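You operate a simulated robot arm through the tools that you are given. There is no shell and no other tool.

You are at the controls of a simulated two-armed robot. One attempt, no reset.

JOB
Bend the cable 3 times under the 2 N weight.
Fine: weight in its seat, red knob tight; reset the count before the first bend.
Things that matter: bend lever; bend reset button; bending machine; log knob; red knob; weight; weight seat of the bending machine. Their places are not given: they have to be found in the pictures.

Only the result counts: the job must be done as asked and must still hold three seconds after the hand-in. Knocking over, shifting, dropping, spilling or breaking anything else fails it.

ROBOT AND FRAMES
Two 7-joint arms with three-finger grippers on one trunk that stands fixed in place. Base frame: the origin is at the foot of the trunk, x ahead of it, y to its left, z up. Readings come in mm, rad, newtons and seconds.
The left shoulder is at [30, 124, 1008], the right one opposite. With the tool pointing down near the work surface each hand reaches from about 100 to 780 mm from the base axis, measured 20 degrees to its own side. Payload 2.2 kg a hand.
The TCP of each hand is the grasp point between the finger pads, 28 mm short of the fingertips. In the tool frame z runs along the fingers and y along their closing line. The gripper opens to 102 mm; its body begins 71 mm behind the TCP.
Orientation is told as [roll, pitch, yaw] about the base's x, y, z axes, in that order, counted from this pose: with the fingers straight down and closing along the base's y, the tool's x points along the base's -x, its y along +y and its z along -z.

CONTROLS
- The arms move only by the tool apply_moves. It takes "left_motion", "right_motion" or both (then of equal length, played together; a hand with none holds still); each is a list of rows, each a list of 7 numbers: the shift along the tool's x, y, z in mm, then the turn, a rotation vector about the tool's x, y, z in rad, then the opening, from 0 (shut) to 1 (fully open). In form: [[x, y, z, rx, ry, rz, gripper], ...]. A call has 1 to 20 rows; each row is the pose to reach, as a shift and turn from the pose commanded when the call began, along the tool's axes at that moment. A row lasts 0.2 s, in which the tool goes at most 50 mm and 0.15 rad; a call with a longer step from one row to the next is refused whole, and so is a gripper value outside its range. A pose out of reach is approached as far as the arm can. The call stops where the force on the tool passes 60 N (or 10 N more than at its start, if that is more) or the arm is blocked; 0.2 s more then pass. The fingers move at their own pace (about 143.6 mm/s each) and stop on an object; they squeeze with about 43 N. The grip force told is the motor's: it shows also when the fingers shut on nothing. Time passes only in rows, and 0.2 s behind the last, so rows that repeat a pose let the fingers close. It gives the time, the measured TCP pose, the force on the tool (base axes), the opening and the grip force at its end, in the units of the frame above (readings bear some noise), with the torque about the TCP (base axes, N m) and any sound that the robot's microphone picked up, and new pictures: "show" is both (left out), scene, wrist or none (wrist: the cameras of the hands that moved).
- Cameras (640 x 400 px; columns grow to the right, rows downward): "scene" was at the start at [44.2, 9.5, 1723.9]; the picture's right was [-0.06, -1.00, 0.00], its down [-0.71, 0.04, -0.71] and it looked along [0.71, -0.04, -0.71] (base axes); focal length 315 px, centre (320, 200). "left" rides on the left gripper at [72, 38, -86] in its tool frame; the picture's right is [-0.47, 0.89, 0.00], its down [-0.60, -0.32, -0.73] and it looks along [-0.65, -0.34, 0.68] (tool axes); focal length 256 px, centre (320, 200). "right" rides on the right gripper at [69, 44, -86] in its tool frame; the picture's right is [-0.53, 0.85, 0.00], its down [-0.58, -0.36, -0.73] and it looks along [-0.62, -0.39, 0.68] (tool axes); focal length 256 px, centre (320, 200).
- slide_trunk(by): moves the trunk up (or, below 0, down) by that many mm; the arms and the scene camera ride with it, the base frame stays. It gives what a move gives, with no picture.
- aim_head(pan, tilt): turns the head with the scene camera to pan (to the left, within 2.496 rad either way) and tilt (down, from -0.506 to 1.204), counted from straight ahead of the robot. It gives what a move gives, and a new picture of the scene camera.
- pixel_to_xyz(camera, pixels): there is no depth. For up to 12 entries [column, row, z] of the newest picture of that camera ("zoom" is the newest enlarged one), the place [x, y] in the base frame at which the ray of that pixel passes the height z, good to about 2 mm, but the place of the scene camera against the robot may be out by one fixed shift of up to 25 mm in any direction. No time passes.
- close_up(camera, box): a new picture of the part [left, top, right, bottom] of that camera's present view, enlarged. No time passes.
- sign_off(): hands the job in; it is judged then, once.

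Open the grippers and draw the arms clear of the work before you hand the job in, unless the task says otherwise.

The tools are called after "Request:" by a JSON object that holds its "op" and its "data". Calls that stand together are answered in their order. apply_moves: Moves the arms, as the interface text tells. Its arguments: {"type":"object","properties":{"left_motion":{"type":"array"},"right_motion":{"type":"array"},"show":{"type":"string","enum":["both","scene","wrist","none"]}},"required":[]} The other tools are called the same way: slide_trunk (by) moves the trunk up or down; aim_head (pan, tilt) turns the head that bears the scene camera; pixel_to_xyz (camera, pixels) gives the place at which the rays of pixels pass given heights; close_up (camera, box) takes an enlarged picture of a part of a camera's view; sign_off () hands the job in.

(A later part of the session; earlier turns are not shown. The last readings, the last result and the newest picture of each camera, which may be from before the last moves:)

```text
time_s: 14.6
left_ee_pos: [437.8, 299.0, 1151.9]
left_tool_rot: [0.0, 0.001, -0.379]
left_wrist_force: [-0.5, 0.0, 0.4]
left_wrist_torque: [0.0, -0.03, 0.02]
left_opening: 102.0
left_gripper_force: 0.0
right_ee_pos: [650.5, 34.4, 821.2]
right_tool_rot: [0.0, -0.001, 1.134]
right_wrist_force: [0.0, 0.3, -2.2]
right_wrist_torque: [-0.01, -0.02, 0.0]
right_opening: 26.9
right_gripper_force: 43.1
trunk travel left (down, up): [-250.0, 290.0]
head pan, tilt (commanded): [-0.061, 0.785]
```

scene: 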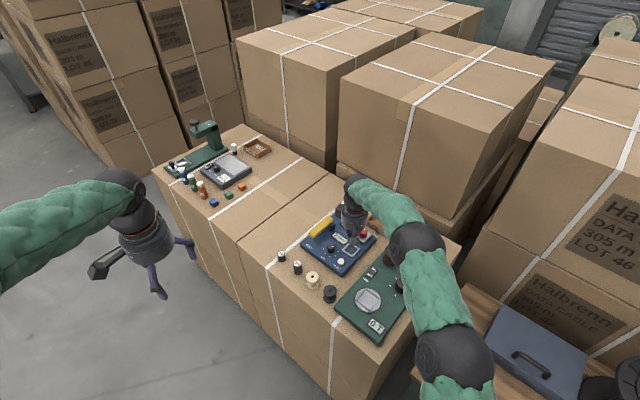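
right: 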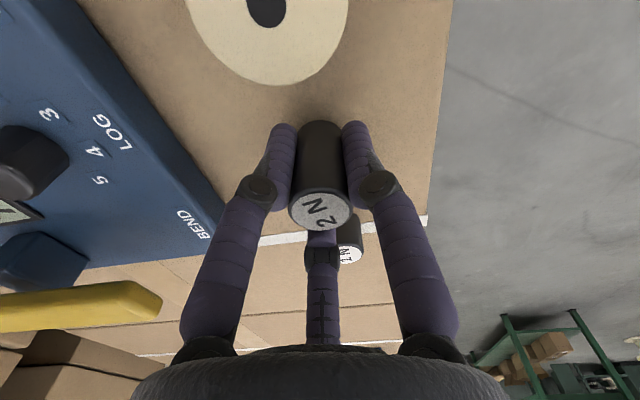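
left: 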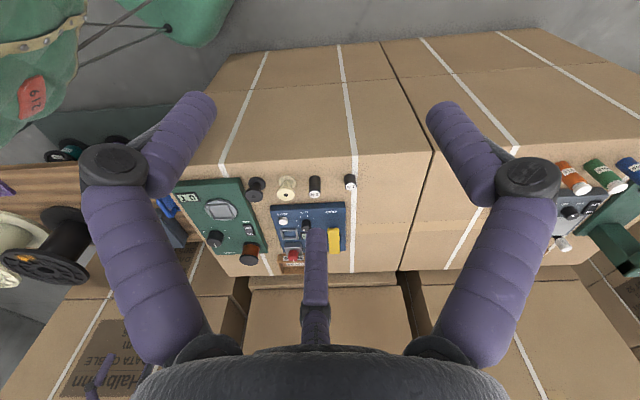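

The wrist now reads -2.2 N, so the weight is held. I lift slowly 70 mm more and check for slip.

Request:
{"op": "apply_moves", "data": {"right_motion": [[0, 0, -5, 0, 0, 0, 0], [0, 0, -12, 0, 0, 0, 0], [0, 0, -20, 0, 0, 0, 0], [0, 0, -30, 0, 0, 0, 0], [0, 0, -40, 0, 0, 0, 0], [0, 0, -50, 0, 0, 0, 0], [0, 0, -60, 0, 0, 0, 0], [0, 0, -67, 0, 0, 0, 0], [0, 0, -70, 0, 0, 0, 0]], "show": "wrist"}}

```text
time_s: 16.6
left_ee_pos: [438.1, 297.0, 1151.7]
left_tool_rot: [0.001, 0.0, -0.379]
left_wrist_force: [0.0, -0.4, -0.1]
left_wrist_torque: [0.0, 0.02, 0.0]
left_opening: 102.0
left_gripper_force: 0.0
right_ee_pos: [651.6, 32.7, 891.9]
right_tool_rot: [0.002, 0.001, 1.135]
right_wrist_force: [-0.6, 0.1, -1.1]
right_wrist_torque: [0.01, 0.02, 0.0]
right_opening: 26.7
right_gripper_force: 43.1
trunk travel left (down, up): [-250.0, 290.0]
head pan, tilt (commanded): [-0.061, 0.785]
```

right: 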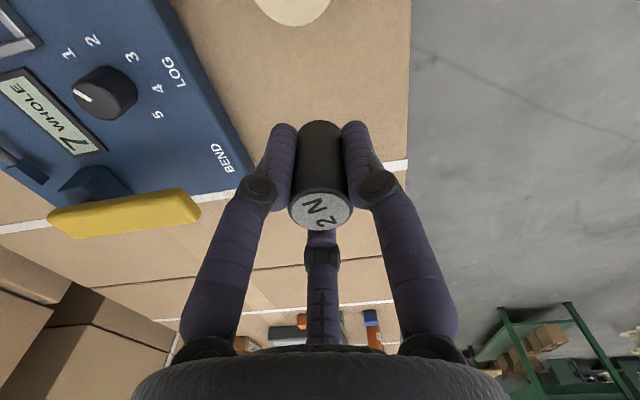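

Grip holds steady at 26.7 mm. I carry the weight smoothly to above the seat (711.5,-155.5).

Request:
{"op": "apply_moves", "data": {"right_motion": [[5.9, -5.4, 0, 0, 0, 0.03, 0], [17.6, -16.1, 0, 0, 0, 0.08, 0], [32.2, -29.5, 0, 0, 0, 0.15, 0], [48.3, -44.3, 0, 0, 0, 0.23, 0], [64.4, -59.1, 0, 0, 0, 0.31, 0], [80.5, -73.9, 0, 0, 0, 0.39, 0], [96.6, -88.6, 0, 0, 0, 0.46, 0], [112.7, -103.4, 0, 0, 0, 0.54, 0], [127.4, -116.8, 0, 0, 0, 0.61, 0], [139.1, -127.6, 0, 0, 0, 0.67, 0], [146.4, -134.3, 0, 0, 0, 0.7, 0], [146.4, -134.3, 0, 0, 0, 0.7, 0]], "show": "both"}}

```text
time_s: 19.2
left_ee_pos: [437.3, 298.9, 1153.1]
left_tool_rot: [0.001, 0.001, -0.379]
left_wrist_force: [-0.3, 0.7, 0.1]
left_wrist_torque: [0.01, -0.01, -0.02]
left_opening: 102.0
left_gripper_force: 0.1
right_ee_pos: [711.6, -156.2, 890.7]
right_tool_rot: [0.004, -0.001, 0.435]
right_wrist_force: [-0.1, -0.1, -1.4]
right_wrist_torque: [0.01, 0.0, 0.02]
right_opening: 26.9
right_gripper_force: 43.0
trunk travel left (down, up): [-250.0, 290.0]
head pan, tilt (commanded): [-0.061, 0.785]
```

scene: 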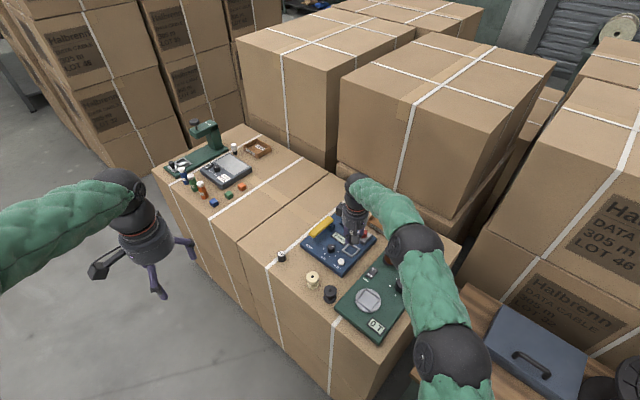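
right: 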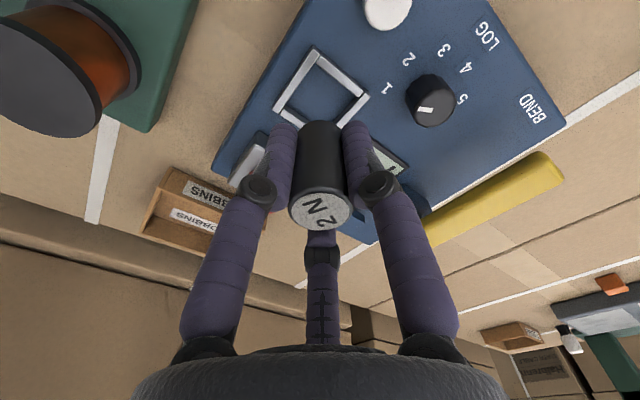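

The weight hangs over the seat. I lower slowly to TCP z≈852 and then check alignment in close-up.

Request:
{"op": "apply_moves", "data": {"right_motion": [[0, 0, 8, 0, 0, 0, 0], [0, 0, 18, 0, 0, 0, 0], [0, 0, 28, 0, 0, 0, 0], [0, 0, 36, 0, 0, 0, 0], [0, 0, 38, 0, 0, 0, 0]], "show": "wrist"}}

Request:
{"op": "close_up", "data": {"camera": "right", "box": [240, 40, 400, 260]}}

Request:
{"op": "close_up", "data": {"camera": "left", "box": [265, 200, 345, 270]}}

Request:
{"op": "close_up", "data": {"camera": "scene", "box": [320, 215, 384, 270]}}

```text
time_s: 20.4
left_ee_pos: [438.7, 298.4, 1152.2]
left_tool_rot: [0.0, -0.001, -0.378]
left_wrist_force: [1.1, -0.7, -0.4]
left_wrist_torque: [0.01, -0.01, 0.02]
left_opening: 101.9
left_gripper_force: 0.0
right_ee_pos: [710.8, -155.8, 853.0]
right_tool_rot: [0.0, 0.001, 0.434]
right_wrist_force: [-0.4, 0.1, -2.8]
right_wrist_torque: [-0.04, -0.01, 0.0]
right_opening: 26.8
right_gripper_force: 42.9
trunk travel left (down, up): [-250.0, 290.0]
head pan, tilt (commanded): [-0.061, 0.785]
```

right: 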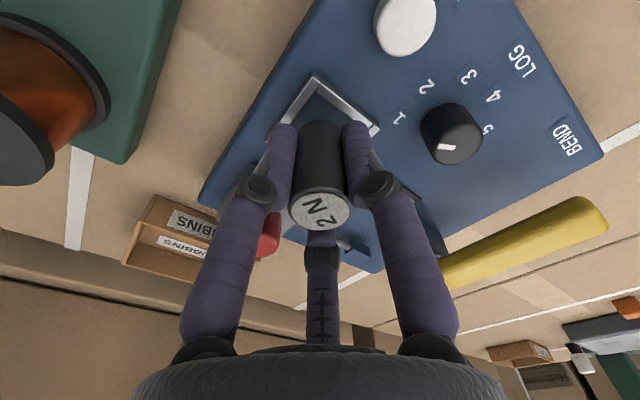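

```text
1.82 times, centred on (320, 150) of right
```

zoom: 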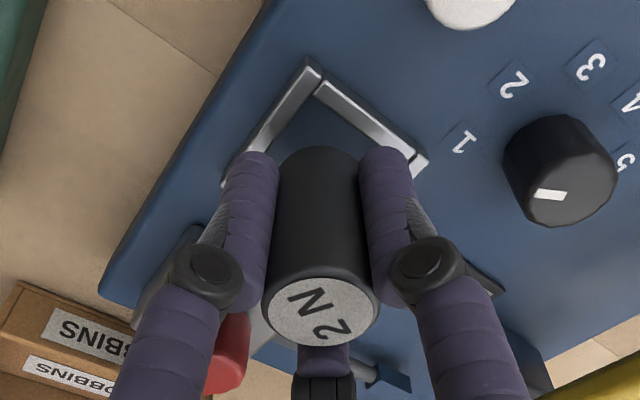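

```text
5.71 times, centred on (305, 235) of left
```

zoom: 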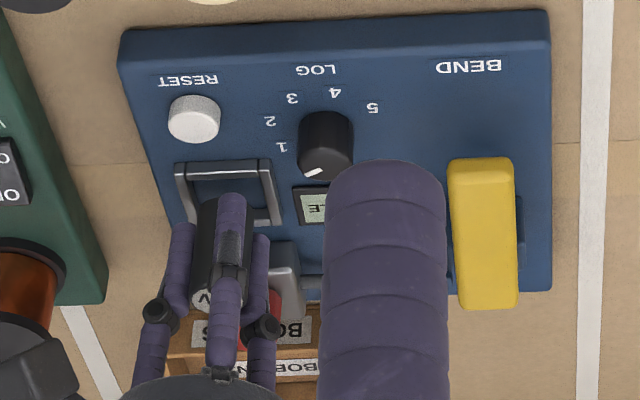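

```text
7.27 times, centred on (352, 242) of scene
```

zoom: 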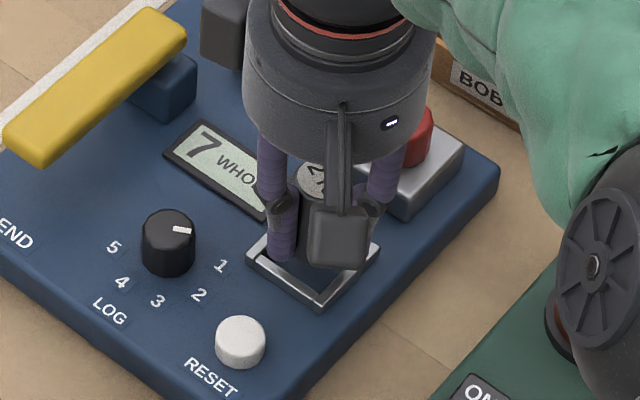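

I verify alignment: the frame's near corner at px (316.7,88.4), right corner (366,131), weight base's near rim (320,121).

Request:
{"op": "pixel_to_xyz", "data": {"camera": "right", "pixels": [[316.7, 88.4, 810], [366.2, 130.7, 810], [320, 120.8, 822], [320, 205, 871]]}}

Request:
{"op": "close_up", "data": {"camera": "right", "box": [280, 65, 384, 150]}}

```text
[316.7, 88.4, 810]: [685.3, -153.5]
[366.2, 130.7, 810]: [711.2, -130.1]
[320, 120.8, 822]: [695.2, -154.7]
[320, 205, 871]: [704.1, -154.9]
```

```text
4.71 times, centred on (332, 108) of right
```

zoom: 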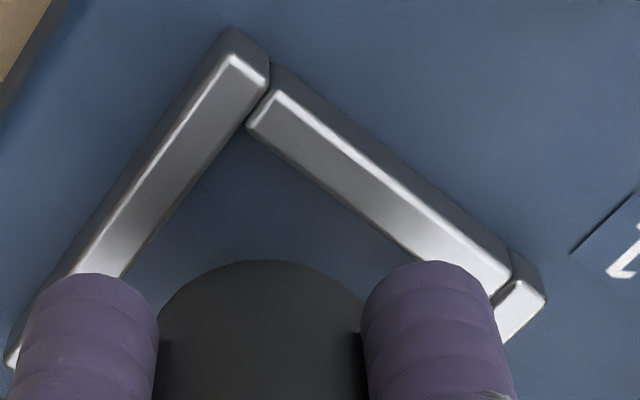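

The weight is centred within about 2 mm of the seat. I nudge 1 mm forward and lower 12 mm in small steps, watching the force.

Request:
{"op": "apply_moves", "data": {"right_motion": [[-0.9, -0.4, 3, 0, 0, 0, 0], [-0.9, -0.4, 6, 0, 0, 0, 0], [-0.9, -0.4, 9, 0, 0, 0, 0], [-0.9, -0.4, 11, 0, 0, 0, 0], [-0.9, -0.4, 12, 0, 0, 0, 0]], "show": "wrist"}}

Request:
{"op": "close_up", "data": {"camera": "right", "box": [260, 65, 388, 160]}}

Request:
{"op": "close_up", "data": {"camera": "scene", "box": [335, 225, 375, 260]}}

```text
time_s: 21.6
left_ee_pos: [438.3, 298.0, 1153.0]
left_tool_rot: [-0.002, -0.001, -0.379]
left_wrist_force: [-0.7, -0.3, 0.6]
left_wrist_torque: [0.0, -0.02, 0.03]
left_opening: 102.1
left_gripper_force: 0.1
right_ee_pos: [712.3, -156.6, 840.4]
right_tool_rot: [0.001, -0.002, 0.434]
right_wrist_force: [-0.2, 1.0, 0.3]
right_wrist_torque: [0.05, -0.09, 0.06]
right_opening: 27.0
right_gripper_force: 42.8
trunk travel left (down, up): [-250.0, 290.0]
head pan, tilt (commanded): [-0.061, 0.785]
```

right: 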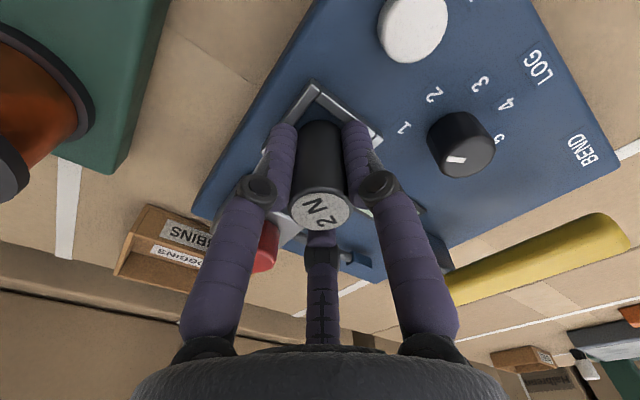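

```text
4.21 times, centred on (324, 112) of right
```

zoom: 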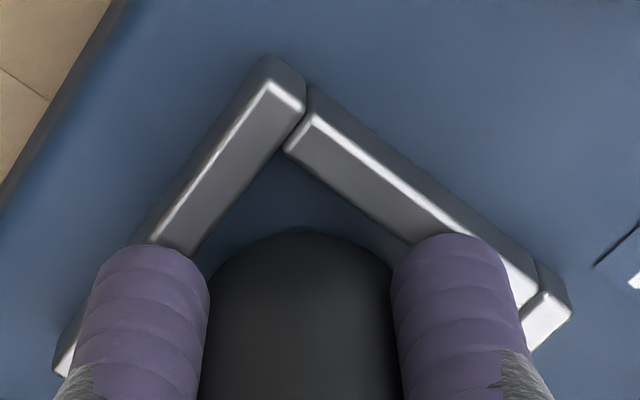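

```text
11.43 times, centred on (355, 242) of scene
```

zoom: 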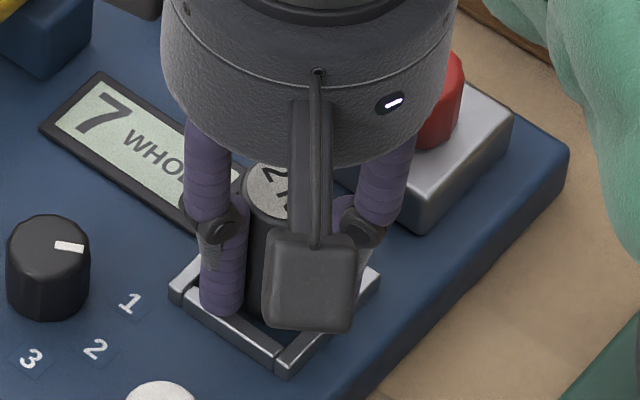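

The wrist force went from -2.8 to about 0 N, hinting at first contact. I lower 3 mm more in 1 mm steps.

Request:
{"op": "apply_moves", "data": {"right_motion": [[0, 0, 1, 0, 0, 0, 0], [0, 0, 2, 0, 0, 0, 0], [0, 0, 2, 0, 0, 0, 0]], "show": "wrist"}}

Request:
{"op": "close_up", "data": {"camera": "right", "box": [260, 65, 388, 160]}}

Request:
{"op": "close_up", "data": {"camera": "left", "box": [275, 215, 323, 255]}}

```text
time_s: 22.4
left_ee_pos: [436.8, 297.8, 1151.9]
left_tool_rot: [0.0, 0.0, -0.378]
left_wrist_force: [1.5, 0.8, -0.8]
left_wrist_torque: [-0.01, -0.04, 0.02]
left_opening: 101.7
left_gripper_force: 0.1
right_ee_pos: [713.0, -155.9, 840.1]
right_tool_rot: [-0.001, -0.005, 0.434]
right_wrist_force: [-1.7, -1.8, 11.6]
right_wrist_torque: [0.02, 0.19, 0.25]
right_opening: 26.9
right_gripper_force: 42.8
trunk travel left (down, up): [-250.0, 290.0]
head pan, tilt (commanded): [-0.061, 0.785]
```

right: 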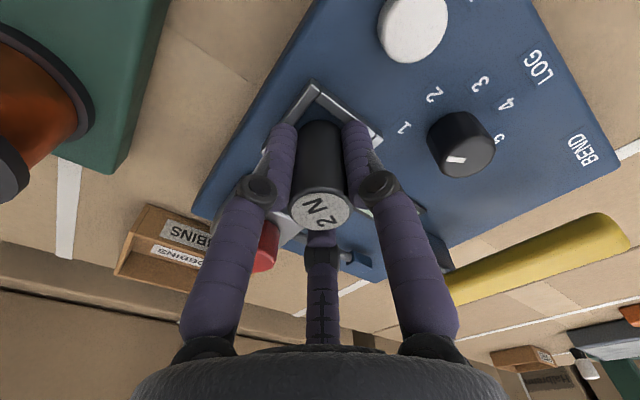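

```text
4.21 times, centred on (324, 112) of right
```

zoom: 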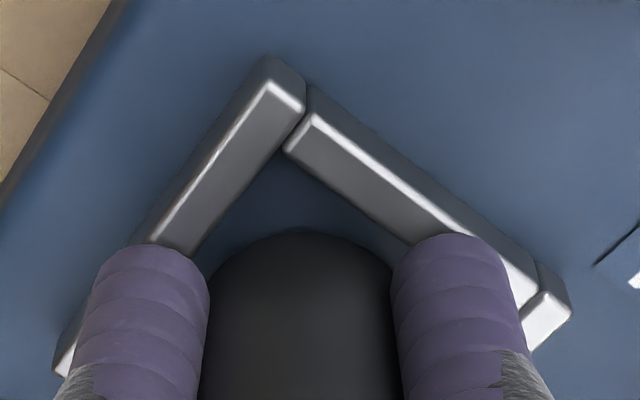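

```text
10.00 times, centred on (299, 235) of left
```

zoom: 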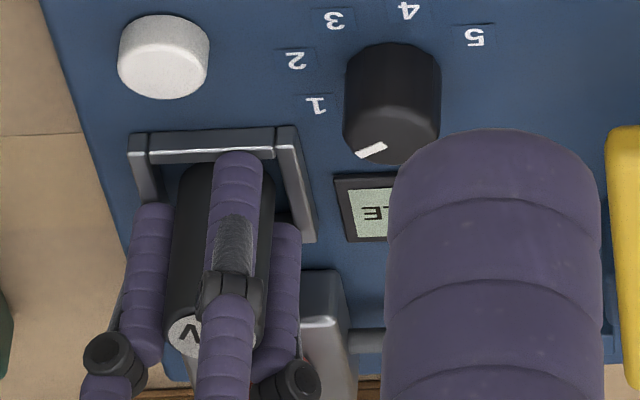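

Contact of 11.6 N: the fingertips rest on the frame. I check that the weight's near rim (px (319,119.6)) lies inside the frame before releasing.

Request:
{"op": "pixel_to_xyz", "data": {"camera": "right", "pixels": [[319.25, 119.6, 808], [319.25, 119.6, 812], [315.5, 98, 812], [366, 136, 812], [321, 209, 858], [296, 96, 812], [317, 88, 812]]}}

Request:
{"op": "close_up", "data": {"camera": "right", "box": [270, 150, 370, 250]}}

```text
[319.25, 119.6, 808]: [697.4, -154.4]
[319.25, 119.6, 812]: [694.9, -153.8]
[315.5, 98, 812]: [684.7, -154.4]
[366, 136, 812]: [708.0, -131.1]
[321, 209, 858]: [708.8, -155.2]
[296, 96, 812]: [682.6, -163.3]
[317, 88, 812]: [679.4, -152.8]
```

```text
4.00 times, centred on (320, 200) of right
```

zoom: 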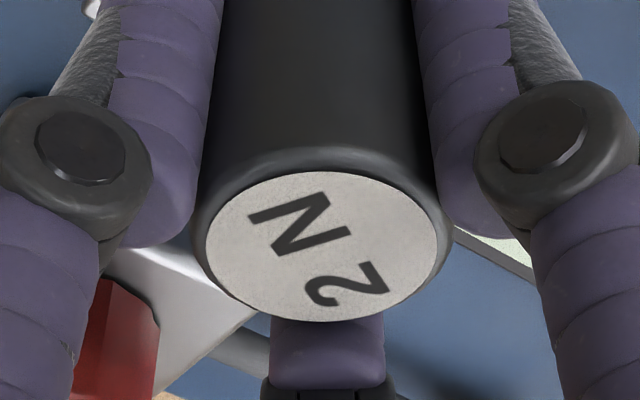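

The weight is centred at (710.8,-154.4) inside the frame. I relieve the pressure by 2 mm and open gently to 45%.

Request:
{"op": "apply_moves", "data": {"right_motion": [[0, 0, -1.5, 0, 0, 0, 0], [0, 0, -1.5, 0, 0, 0, 0.29], [0, 0, -1.5, 0, 0, 0, 0.33], [0, 0, -1.5, 0, 0, 0, 0.38], [0, 0, -1.5, 0, 0, 0, 0.45], [0, 0, -1.5, 0, 0, 0, 0.45]], "show": "wrist"}}

Request:
{"op": "close_up", "data": {"camera": "right", "box": [250, 65, 390, 240]}}

Request:
{"op": "close_up", "data": {"camera": "left", "box": [275, 215, 323, 255]}}

```text
time_s: 23.8
left_ee_pos: [438.4, 297.4, 1152.1]
left_tool_rot: [0.001, 0.0, -0.378]
left_wrist_force: [-0.4, 0.6, -0.4]
left_wrist_torque: [-0.04, 0.02, -0.01]
left_opening: 102.0
left_gripper_force: 0.1
right_ee_pos: [712.4, -155.8, 840.1]
right_tool_rot: [0.002, 0.0, 0.434]
right_wrist_force: [-3.5, -0.5, 6.2]
right_wrist_torque: [0.03, 0.06, 0.02]
right_opening: 46.3
right_gripper_force: 0.0
trunk travel left (down, up): [-250.0, 290.0]
head pan, tilt (commanded): [-0.061, 0.785]
```

right: 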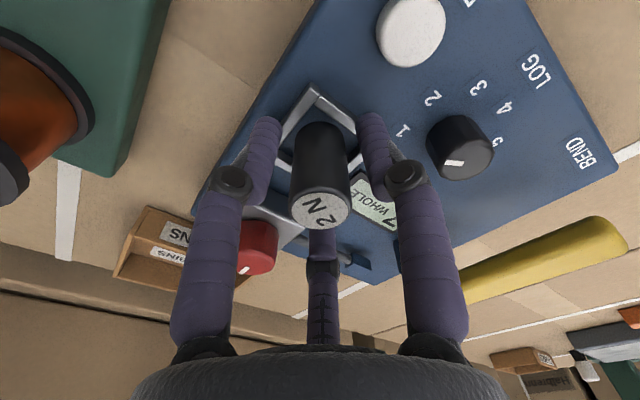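

```text
2.29 times, centred on (320, 152) of right
```

zoom: 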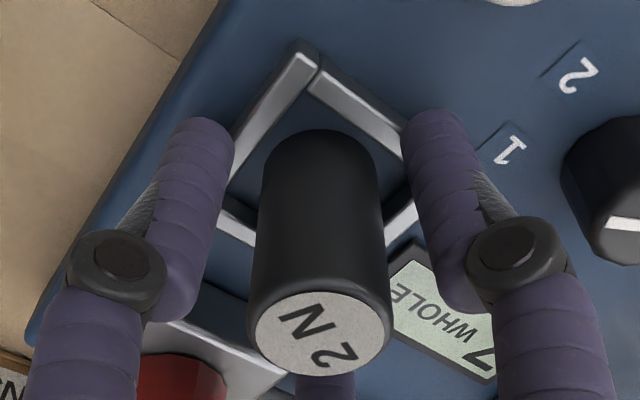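

```text
10.00 times, centred on (299, 235) of left
```

zoom: 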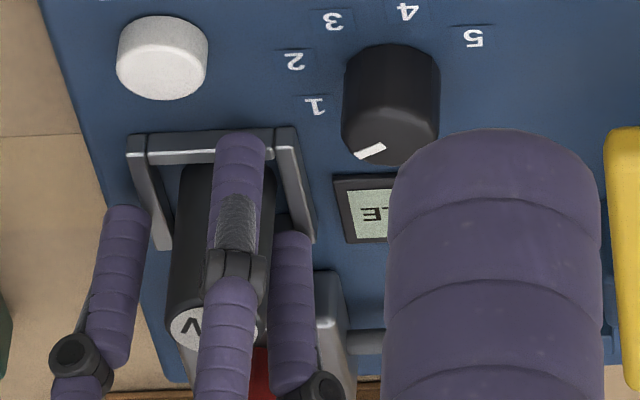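

The weight stands in the seat, free of the fingers. I raise the hand straight up, slowly first.

Request:
{"op": "apply_moves", "data": {"right_motion": [[0, 0, -4, 0, 0, 0, 0.45], [0, 0, -12, 0, 0, 0, 0.45], [0, 0, -25, 0, 0, 0, 0.45], [0, 0, -45, 0, 0, 0, 0.45], [0, 0, -70, 0, 0, 0, 0.45], [0, 0, -90, 0, 0, 0, 0.45]], "show": "both"}}

Request:
{"op": "close_up", "data": {"camera": "right", "box": [220, 30, 420, 230]}}

Request:
{"op": "close_up", "data": {"camera": "scene", "box": [330, 220, 386, 265]}}

Request:
{"op": "close_up", "data": {"camera": "left", "box": [270, 210, 334, 260]}}

```text
time_s: 25.2
left_ee_pos: [437.3, 298.0, 1152.7]
left_tool_rot: [0.002, 0.001, -0.378]
left_wrist_force: [0.4, -0.1, 0.6]
left_wrist_torque: [0.0, 0.0, -0.01]
left_opening: 102.3
left_gripper_force: 0.0
right_ee_pos: [712.0, -154.0, 929.8]
right_tool_rot: [0.0, 0.0, 0.434]
right_wrist_force: [0.4, -0.3, 0.2]
right_wrist_torque: [-0.01, -0.03, 0.04]
right_opening: 45.8
right_gripper_force: 0.0
trunk travel left (down, up): [-250.0, 290.0]
head pan, tilt (commanded): [-0.061, 0.785]
```

scene: 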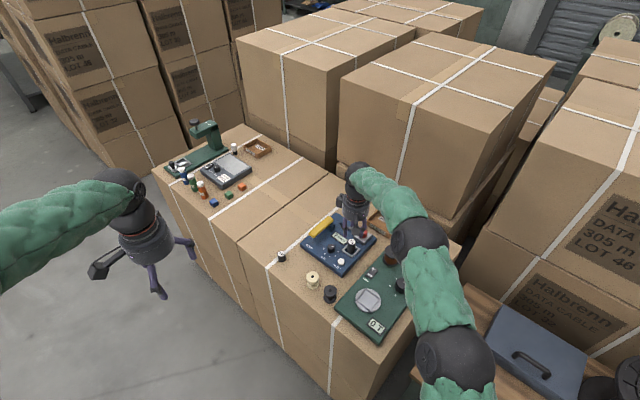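
right: 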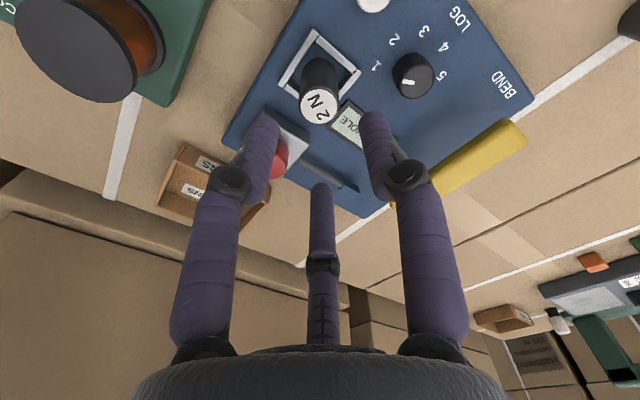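

```text
2.00 times, centred on (320, 130) of right
```

zoom: 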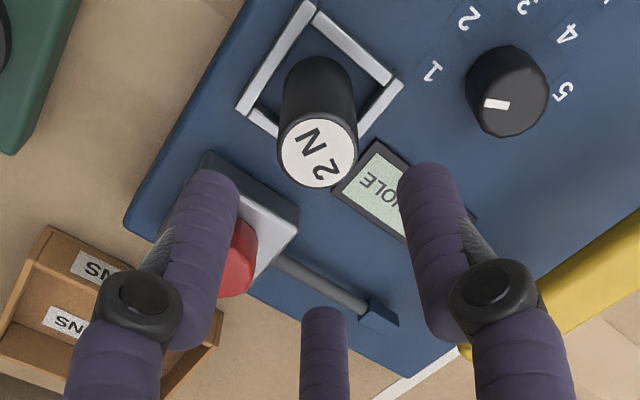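

```text
8.89 times, centred on (358, 242) of scene
```

zoom: 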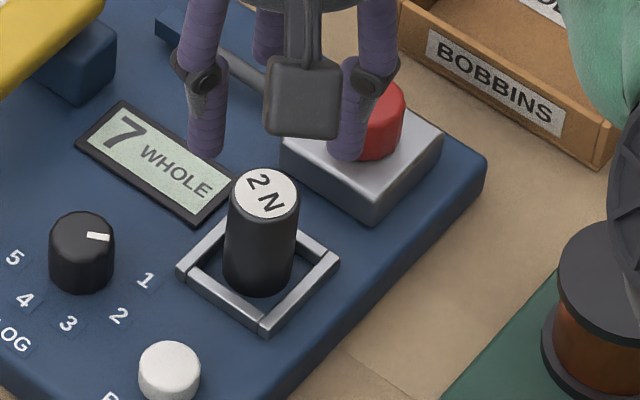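

```text
8.00 times, centred on (302, 235) of left
```

zoom: 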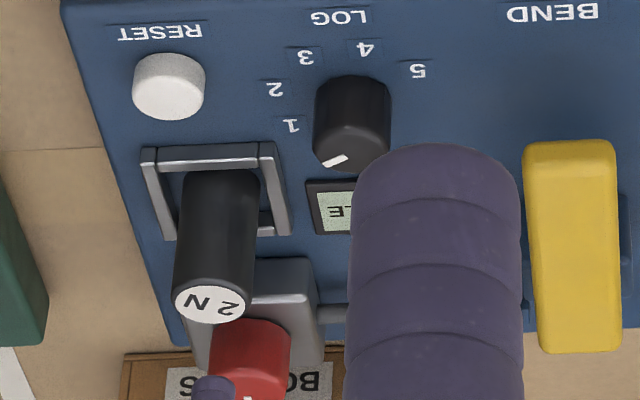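

The 2N weight sits upright inside the frame. Next the red knob: I move the right hand near it at a safe height to measure it.

Request:
{"op": "apply_moves", "data": {"right_motion": [[-3, -15, -5, 0, 0, 0, 0.6], [-6, -30, -10, 0, 0, 0, 0.65], [-10, -44, -10, 0, 0, 0, 0.65], [-10, -44, -10, 0, 0, 0, 0.65]], "show": "both"}}

Request:
{"op": "close_up", "data": {"camera": "right", "box": [240, 60, 400, 180]}}

Request:
{"op": "close_up", "data": {"camera": "left", "box": [270, 220, 334, 270]}}

Request:
{"op": "close_up", "data": {"camera": "scene", "box": [340, 210, 396, 250]}}

```text
time_s: 26.2
left_ee_pos: [437.7, 297.6, 1152.9]
left_tool_rot: [-0.001, -0.001, -0.378]
left_wrist_force: [0.1, 0.1, 0.4]
left_wrist_torque: [0.03, -0.02, 0.01]
left_opening: 102.0
left_gripper_force: 0.0
right_ee_pos: [739.2, -192.6, 940.0]
right_tool_rot: [0.001, 0.002, 0.434]
right_wrist_force: [-0.4, 0.2, 0.0]
right_wrist_torque: [0.03, -0.02, 0.02]
right_opening: 66.1
right_gripper_force: 0.1
trunk travel left (down, up): [-250.0, 290.0]
head pan, tilt (commanded): [-0.061, 0.785]
```

scene: 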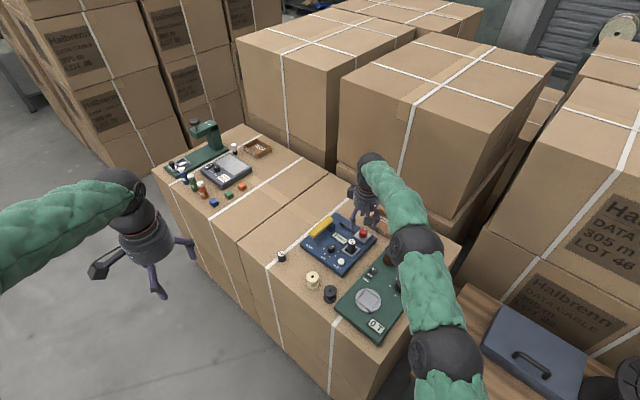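
right: 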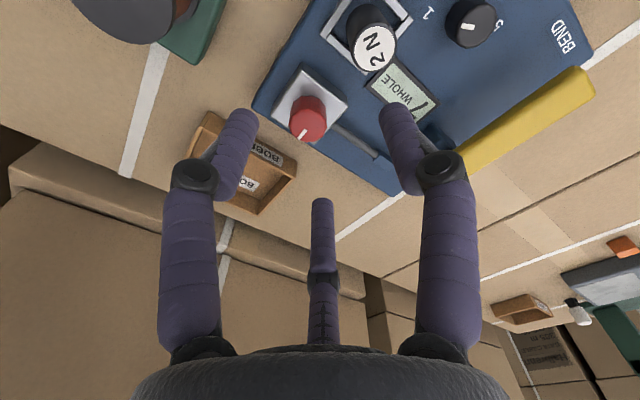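

```text
3.33 times, centred on (320, 120) of right
```

zoom: 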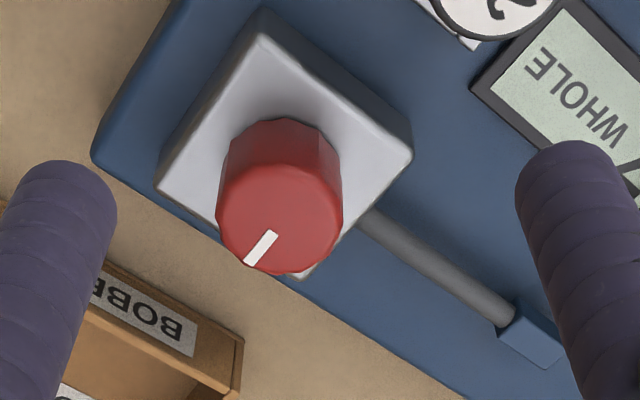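

```text
8.00 times, centred on (302, 245) of left
```

zoom: 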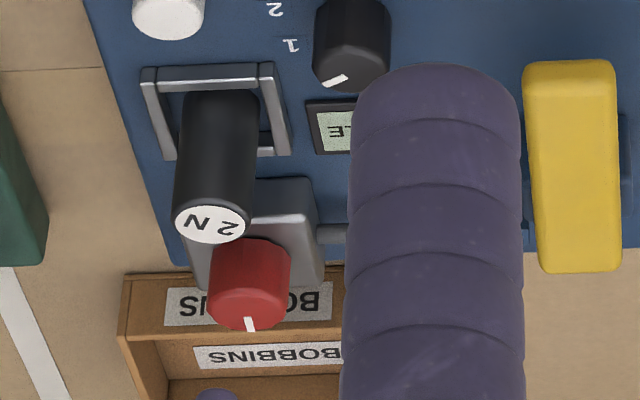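

```text
10.00 times, centred on (368, 230) of scene
```

zoom: 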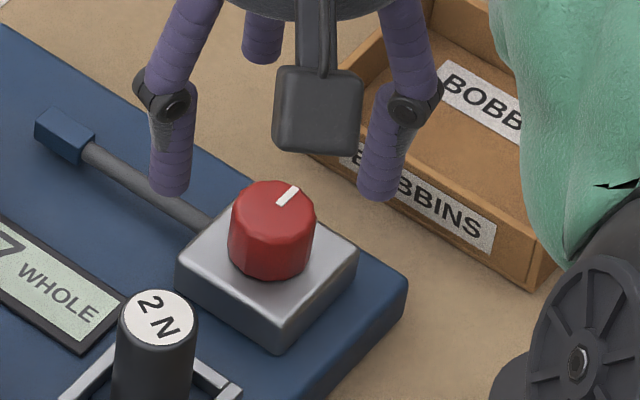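

I triangulate the red knob's top (right px (307.7,125.4), left px (293,258.1)) and its foot on the block.

Request:
{"op": "pixel_to_xyz", "data": {"camera": "right", "pixels": [[307.7, 125.4, 835], [307.7, 125.4, 845], [307.7, 125.4, 855], [308, 108, 820], [308, 108, 830], [289, 125.4, 845], [326.9, 125.4, 845]]}}

Request:
{"op": "pixel_to_xyz", "data": {"camera": "left", "pixels": [[293, 258.1, 835], [293, 258.1, 845], [293, 258.1, 855], [293.9, 251.5, 820], [293.9, 251.5, 830]]}}

Request:
{"op": "pixel_to_xyz", "data": {"camera": "scene", "pixels": [[363.4, 230.5, 835], [363.4, 230.5, 845], [363.4, 230.5, 855]]}}

```text
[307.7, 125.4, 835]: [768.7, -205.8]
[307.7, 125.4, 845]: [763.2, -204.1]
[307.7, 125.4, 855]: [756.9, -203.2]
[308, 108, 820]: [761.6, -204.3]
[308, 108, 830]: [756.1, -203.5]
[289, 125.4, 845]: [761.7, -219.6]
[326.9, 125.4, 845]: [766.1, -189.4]
```

```text
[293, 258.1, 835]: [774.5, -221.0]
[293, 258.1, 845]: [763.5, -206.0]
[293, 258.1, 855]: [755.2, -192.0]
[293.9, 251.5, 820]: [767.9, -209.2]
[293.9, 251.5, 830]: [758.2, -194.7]
```

```text
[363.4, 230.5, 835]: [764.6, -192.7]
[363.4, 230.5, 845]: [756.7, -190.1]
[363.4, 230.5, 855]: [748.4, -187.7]
```

Red knob: centre (762.5,-204.5), 30 mm wide, from z≈822 to 845. I move above it, yaw to 60° (room for a clockwise turn) and narrow the fingers to about 52 mm.

Request:
{"op": "apply_moves", "data": {"right_motion": [[-3, -4, 0, 0, 0, -0.122, 0.55], [-6, -8, 5, 0, 0, -0.244, 0.52], [-9, -13, 12, 0, 0, -0.366, 0.52], [-12, -17, 22, 0, 0, -0.488, 0.52], [-15.3, -21.1, 35, 0, 0, -0.61, 0.52], [-15.3, -21.1, 39, 0, 0, -0.61, 0.52]], "show": "wrist"}}

Request:
{"op": "close_up", "data": {"camera": "right", "box": [250, 40, 390, 200]}}

Request:
{"op": "close_up", "data": {"camera": "scene", "box": [330, 200, 402, 250]}}

```text
time_s: 27.6
left_ee_pos: [438.8, 298.2, 1152.6]
left_tool_rot: [0.0, -0.001, -0.378]
left_wrist_force: [0.1, -0.4, -0.2]
left_wrist_torque: [0.01, -0.03, -0.01]
left_opening: 101.6
left_gripper_force: 0.0
right_ee_pos: [752.5, -204.1, 905.3]
right_tool_rot: [0.0, 0.0, 1.046]
right_wrist_force: [0.6, 0.5, 0.4]
right_wrist_torque: [-0.02, -0.02, -0.02]
right_opening: 53.0
right_gripper_force: 0.1
right hand out of reach, approached as far as the arm can: row 4, 5, 6
trunk travel left (down, up): [-250.0, 290.0]
head pan, tilt (commanded): [-0.061, 0.785]
```

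right: 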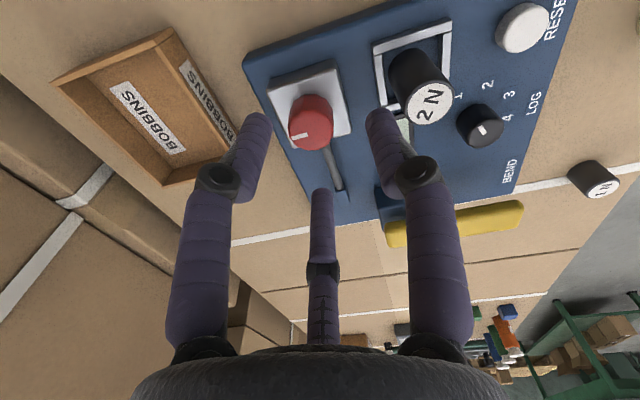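

```text
2.50 times, centred on (320, 120) of right
```

zoom: 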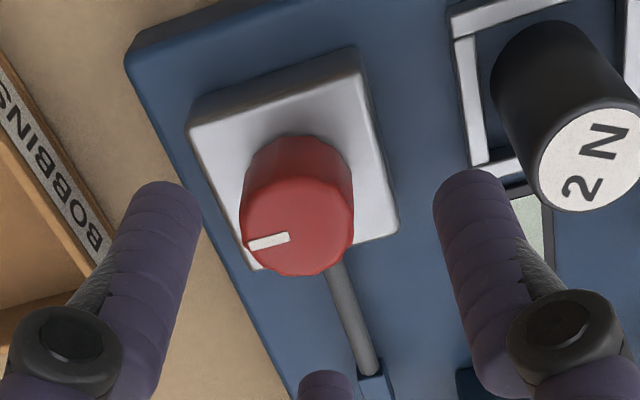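

```text
8.00 times, centred on (366, 225) of scene
```

zoom: 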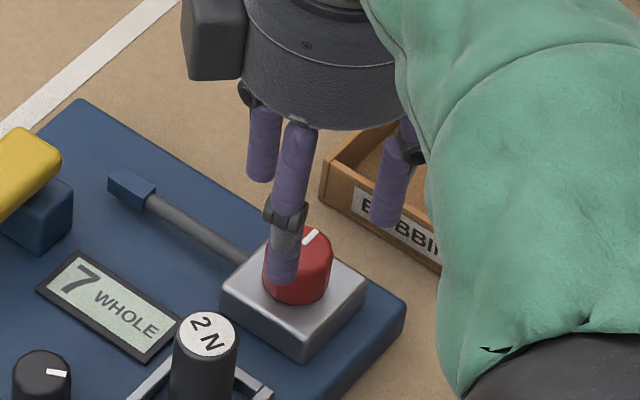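

At the edge of reach: the hand stopped at (752.5,-204,905). I check the wrist height in the scene to decide which way the trunk should slide.

Request:
{"op": "aim_head", "data": {"pan": -0.15, "tilt": 0.75}}

```text
time_s: 28.3
left_ee_pos: [438.2, 298.6, 1152.4]
left_tool_rot: [0.001, 0.0, -0.379]
left_wrist_force: [-0.1, 0.0, 0.4]
left_wrist_torque: [0.02, 0.0, -0.01]
left_opening: 102.2
left_gripper_force: 0.1
right_ee_pos: [753.1, -203.8, 905.9]
right_tool_rot: [-0.001, -0.001, 1.046]
right_wrist_force: [0.1, -0.5, 0.1]
right_wrist_torque: [-0.02, 0.01, -0.01]
right_opening: 52.8
right_gripper_force: 0.0
trunk travel left (down, up): [-250.0, 290.0]
head pan, tilt (commanded): [-0.15, 0.75]
```

scene: 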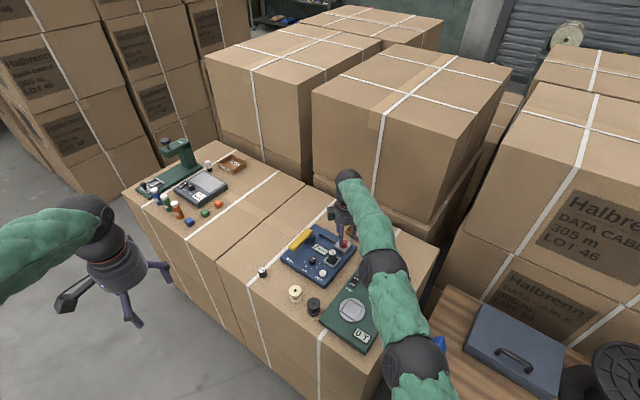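

Request:
{"op": "pixel_to_xyz", "data": {"camera": "scene", "pixels": [[347, 180, 1000], [347, 180, 1050], [347, 180, 1100], [347, 180, 1150], [347, 180, 1200], [384, 270, 1000], [384, 270, 1100], [384, 270, 1200]]}}

Request:
{"op": "close_up", "data": {"camera": "scene", "box": [290, 150, 450, 250]}}

```text
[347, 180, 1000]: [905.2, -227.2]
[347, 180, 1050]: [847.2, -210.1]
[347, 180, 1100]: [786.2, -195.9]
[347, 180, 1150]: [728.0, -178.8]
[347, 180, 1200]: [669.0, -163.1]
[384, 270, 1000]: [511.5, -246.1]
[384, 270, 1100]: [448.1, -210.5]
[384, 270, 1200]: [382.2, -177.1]
```

```text
4.00 times, centred on (370, 200) of scene
```

zoom: 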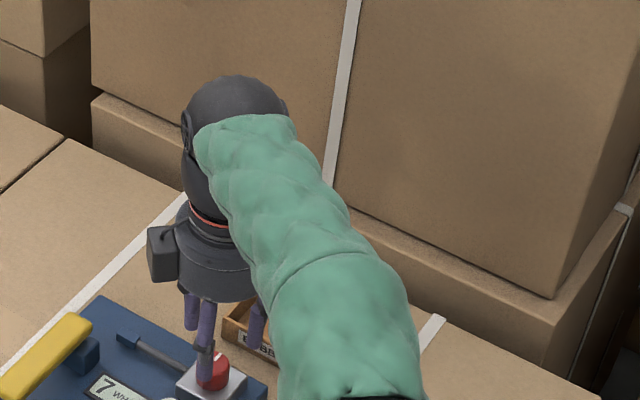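

The wrist rides about 130 mm above the shoulder, so the vertical reach is just short. A 5° outward tilt of the hand gains about 20 mm; I apply it and check where the TCP ends up.

Request:
{"op": "apply_moves", "data": {"right_motion": [[0, 0, 0, 0.041, -0.018, 0, 0.52], [0, 0, 0, 0.0823, -0.0363, 0, 0.52], [0, 0, 0, 0.0823, -0.0363, 0, 0.52]], "show": "wrist"}}

Request:
{"op": "close_up", "data": {"camera": "right", "box": [250, 40, 390, 200]}}

```text
time_s: 29.1
left_ee_pos: [438.5, 297.5, 1152.1]
left_tool_rot: [-0.001, -0.002, -0.379]
left_wrist_force: [0.6, -0.3, -0.2]
left_wrist_torque: [-0.04, 0.04, 0.02]
left_opening: 101.9
left_gripper_force: 0.0
right_ee_pos: [751.7, -203.9, 905.5]
right_tool_rot: [-0.081, -0.037, 1.046]
right_wrist_force: [-0.2, -0.4, -0.1]
right_wrist_torque: [0.01, -0.01, 0.02]
right_opening: 52.9
right_gripper_force: 0.0
trunk travel left (down, up): [-250.0, 290.0]
head pan, tilt (commanded): [-0.15, 0.75]
```

right: 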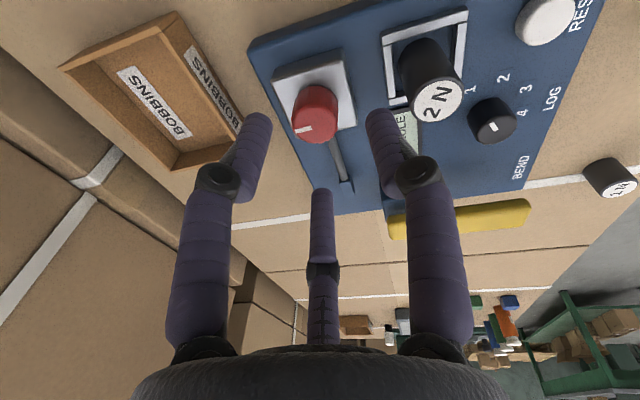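

```text
2.50 times, centred on (320, 120) of right
```

zoom: 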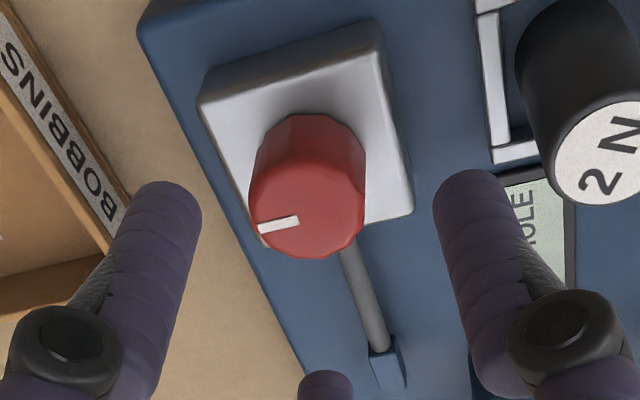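

The pose is tilted as wanted, with the commanded point clipped at (751.7,-203.9,905). I now shift 9 mm forward and 20 mm down and look again.

Request:
{"op": "apply_moves", "data": {"right_motion": [[-2, -3.5, 10, 0, 0, 0, 0.52], [-3.5, -6.65, 20.7, 0, 0, 0, 0.52], [-3.5, -6.65, 20.7, 0, 0, 0, 0.52]], "show": "wrist"}}

Request:
{"op": "close_up", "data": {"camera": "right", "box": [250, 40, 390, 200]}}

Request:
{"op": "close_up", "data": {"camera": "left", "box": [260, 210, 340, 280]}}

```text
time_s: 29.9
left_ee_pos: [438.8, 297.4, 1151.8]
left_tool_rot: [-0.001, 0.0, -0.377]
left_wrist_force: [0.2, -0.4, 0.9]
left_wrist_torque: [-0.04, -0.04, 0.0]
left_opening: 101.9
left_gripper_force: 0.0
right_ee_pos: [760.7, -205.6, 886.1]
right_tool_rot: [-0.081, -0.036, 1.045]
right_wrist_force: [-0.9, -0.1, -1.0]
right_wrist_torque: [-0.01, -0.01, 0.03]
right_opening: 52.8
right_gripper_force: 0.1
trunk travel left (down, up): [-250.0, 290.0]
head pan, tilt (commanded): [-0.15, 0.75]
```

right: 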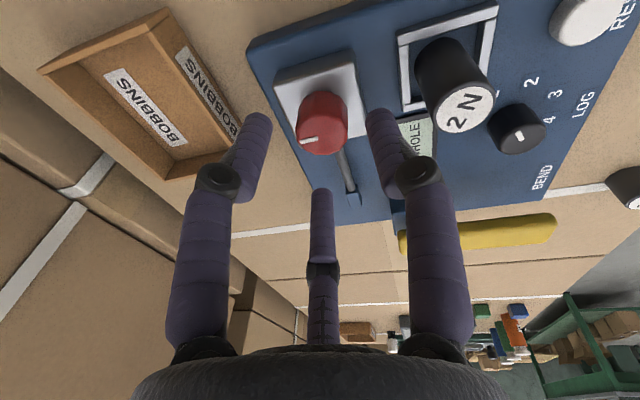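

```text
2.50 times, centred on (320, 120) of right
```

zoom: 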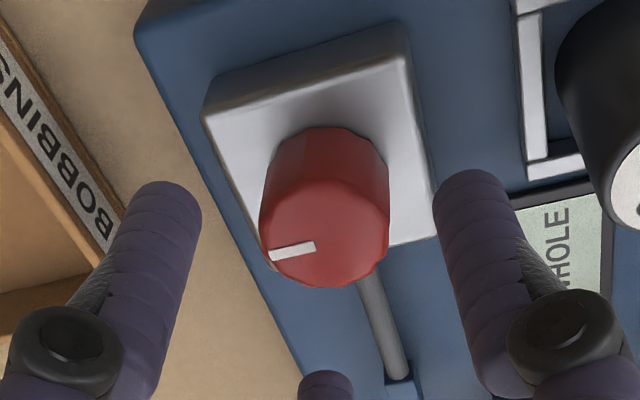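

```text
5.71 times, centred on (300, 245) of left
```

zoom: 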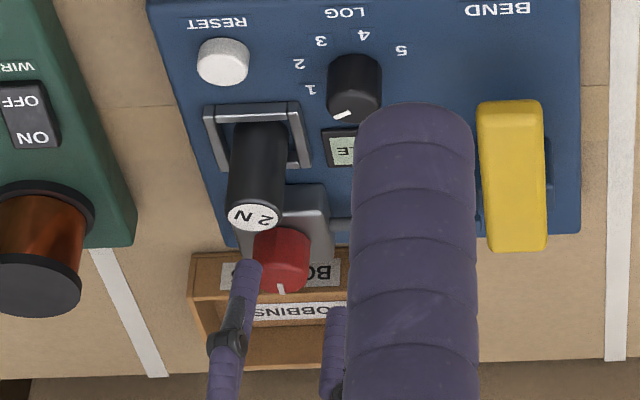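

I check the knob centre again from here (px (322.4,133)).

Request:
{"op": "pixel_to_xyz", "data": {"camera": "right", "pixels": [[322.4, 133, 843], [322.4, 133, 846], [322.4, 133, 849], [312, 139.6, 846], [322, 114, 822]]}}

```text
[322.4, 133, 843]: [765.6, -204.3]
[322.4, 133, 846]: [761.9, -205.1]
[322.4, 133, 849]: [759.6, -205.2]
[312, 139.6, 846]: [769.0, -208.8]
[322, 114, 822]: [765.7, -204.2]
```

Knob centre holds at about (763,-204.7). I descend 30 mm around the knob with the fingers open 52 mm.

Request:
{"op": "apply_moves", "data": {"right_motion": [[0.1, 0.8, 10, 0, 0, 0, 0.52], [0.3, 1.6, 20, 0, 0, 0, 0.52], [0.4, 2.3, 27, 0, 0, 0, 0.52], [0.4, 2.3, 29.9, 0, 0, 0, 0.52]], "show": "wrist"}}

Request:
{"op": "close_up", "data": {"camera": "right", "box": [250, 70, 390, 230]}}

Request:
{"op": "close_up", "data": {"camera": "scene", "box": [310, 210, 382, 260]}}

```text
time_s: 30.9
left_ee_pos: [438.1, 298.6, 1152.9]
left_tool_rot: [0.0, 0.0, -0.379]
left_wrist_force: [0.1, -0.3, -0.1]
left_wrist_torque: [0.0, 0.01, 0.0]
left_opening: 101.9
left_gripper_force: 0.0
right_ee_pos: [761.8, -203.4, 854.8]
right_tool_rot: [-0.083, -0.037, 1.046]
right_wrist_force: [-1.0, 0.3, 1.0]
right_wrist_torque: [-0.02, 0.0, -0.01]
right_opening: 52.9
right_gripper_force: 0.1
trunk travel left (down, up): [-250.0, 290.0]
head pan, tilt (commanded): [-0.15, 0.75]
```

right: 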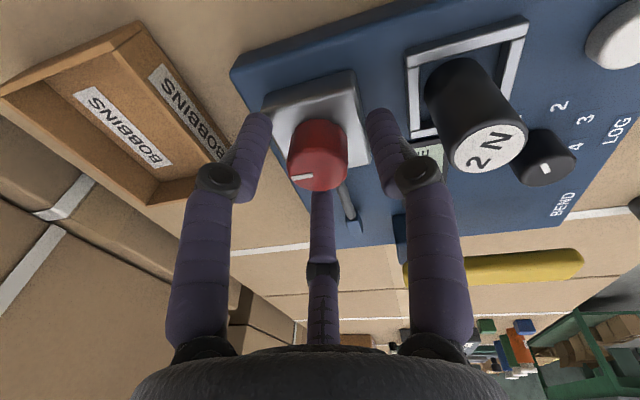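

```text
2.50 times, centred on (320, 150) of right
```

zoom: 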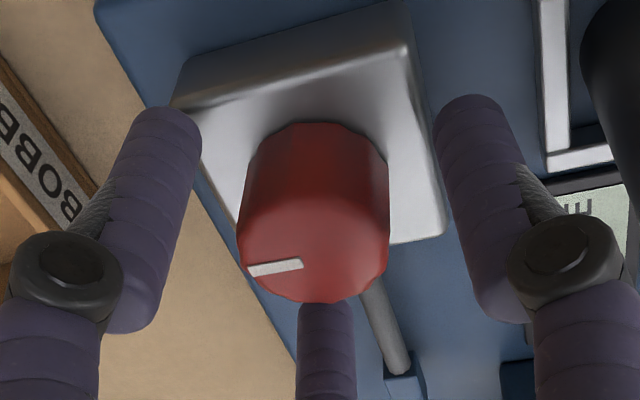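

```text
8.00 times, centred on (346, 235) of scene
```

zoom: 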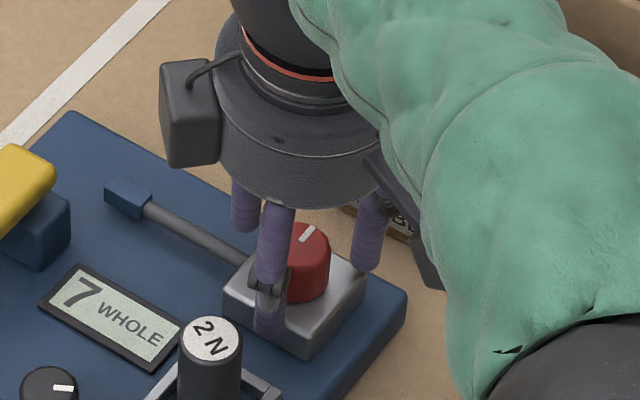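

The fingers surround the knob with the tips just above the block. I close on it and hold.

Request:
{"op": "apply_moves", "data": {"right_motion": [[0, 0, 0, 0, 0, 0, 0.35], [0, 0, 0, 0, 0, 0, 0], [0, 0, 0, 0, 0, 0, 0], [0, 0, 0, 0, 0, 0, 0]], "show": "wrist"}}

```text
time_s: 31.9
left_ee_pos: [436.7, 297.1, 1153.2]
left_tool_rot: [0.001, 0.0, -0.377]
left_wrist_force: [-0.3, -0.1, 0.4]
left_wrist_torque: [0.01, -0.01, -0.01]
left_opening: 102.1
left_gripper_force: 0.2
right_ee_pos: [761.2, -205.8, 855.9]
right_tool_rot: [-0.08, -0.038, 1.045]
right_wrist_force: [-6.1, -4.7, 2.1]
right_wrist_torque: [-0.4, 1.09, -0.11]
right_opening: 29.5
right_gripper_force: 45.2
trunk travel left (down, up): [-250.0, 290.0]
head pan, tilt (commanded): [-0.15, 0.75]
```

right: 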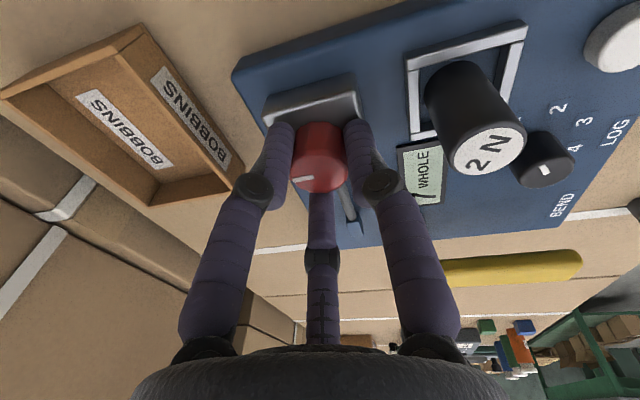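

Gripped the knob at 29.5 mm. I turn clockwise (seen from above) by 0.5 rad and watch the torque.

Request:
{"op": "apply_moves", "data": {"right_motion": [[0, 0, 0, 0, 0, 0.1, 0], [0, 0, 0, 0, 0, 0.2, 0], [0, 0, 0, 0, 0, 0.3, 0], [0, 0, 0, 0, 0, 0.4, 0], [0, 0, 0, 0, 0, 0.5, 0]], "show": "wrist"}}

Request:
{"op": "close_up", "data": {"camera": "right", "box": [250, 90, 390, 210]}}

Request:
{"op": "close_up", "data": {"camera": "scene", "box": [310, 210, 382, 260]}}

```text
time_s: 33.1
left_ee_pos: [436.4, 297.2, 1153.1]
left_tool_rot: [0.0, 0.0, -0.378]
left_wrist_force: [0.1, -0.1, -0.6]
left_wrist_torque: [-0.02, 0.02, 0.0]
left_opening: 102.0
left_gripper_force: 0.1
right_ee_pos: [761.5, -204.8, 856.1]
right_tool_rot: [-0.054, -0.07, 0.545]
right_wrist_force: [-10.4, -10.7, -1.1]
right_wrist_torque: [-1.04, 0.52, -0.04]
right_opening: 29.8
right_gripper_force: 45.0
trunk travel left (down, up): [-250.0, 290.0]
head pan, tilt (commanded): [-0.15, 0.75]
```

right: 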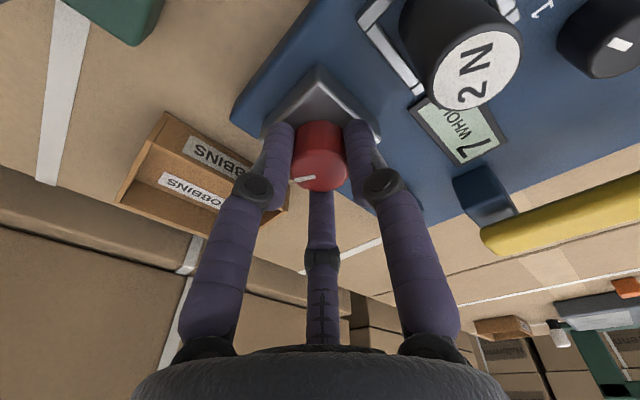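

```text
3.33 times, centred on (320, 150) of right
```

zoom: 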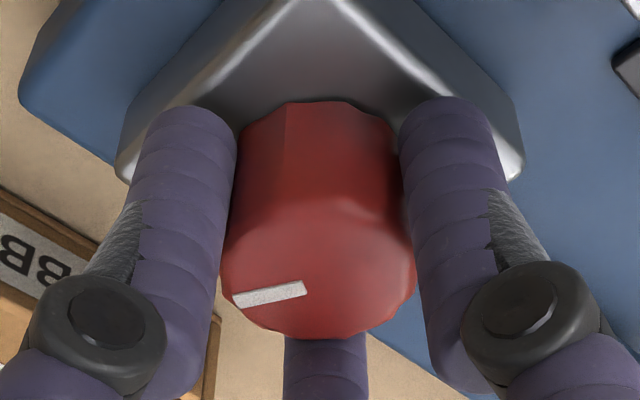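

```text
8.00 times, centred on (346, 235) of scene
```

zoom: 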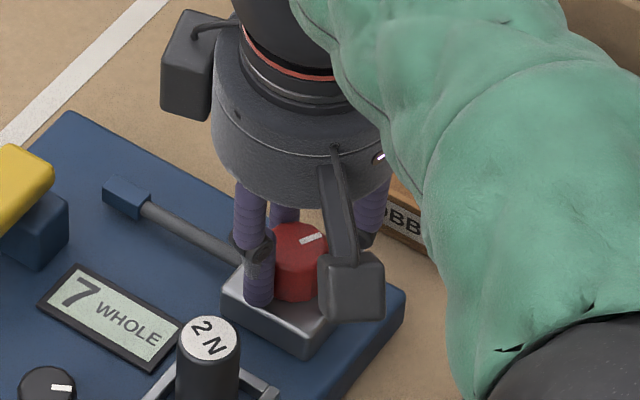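

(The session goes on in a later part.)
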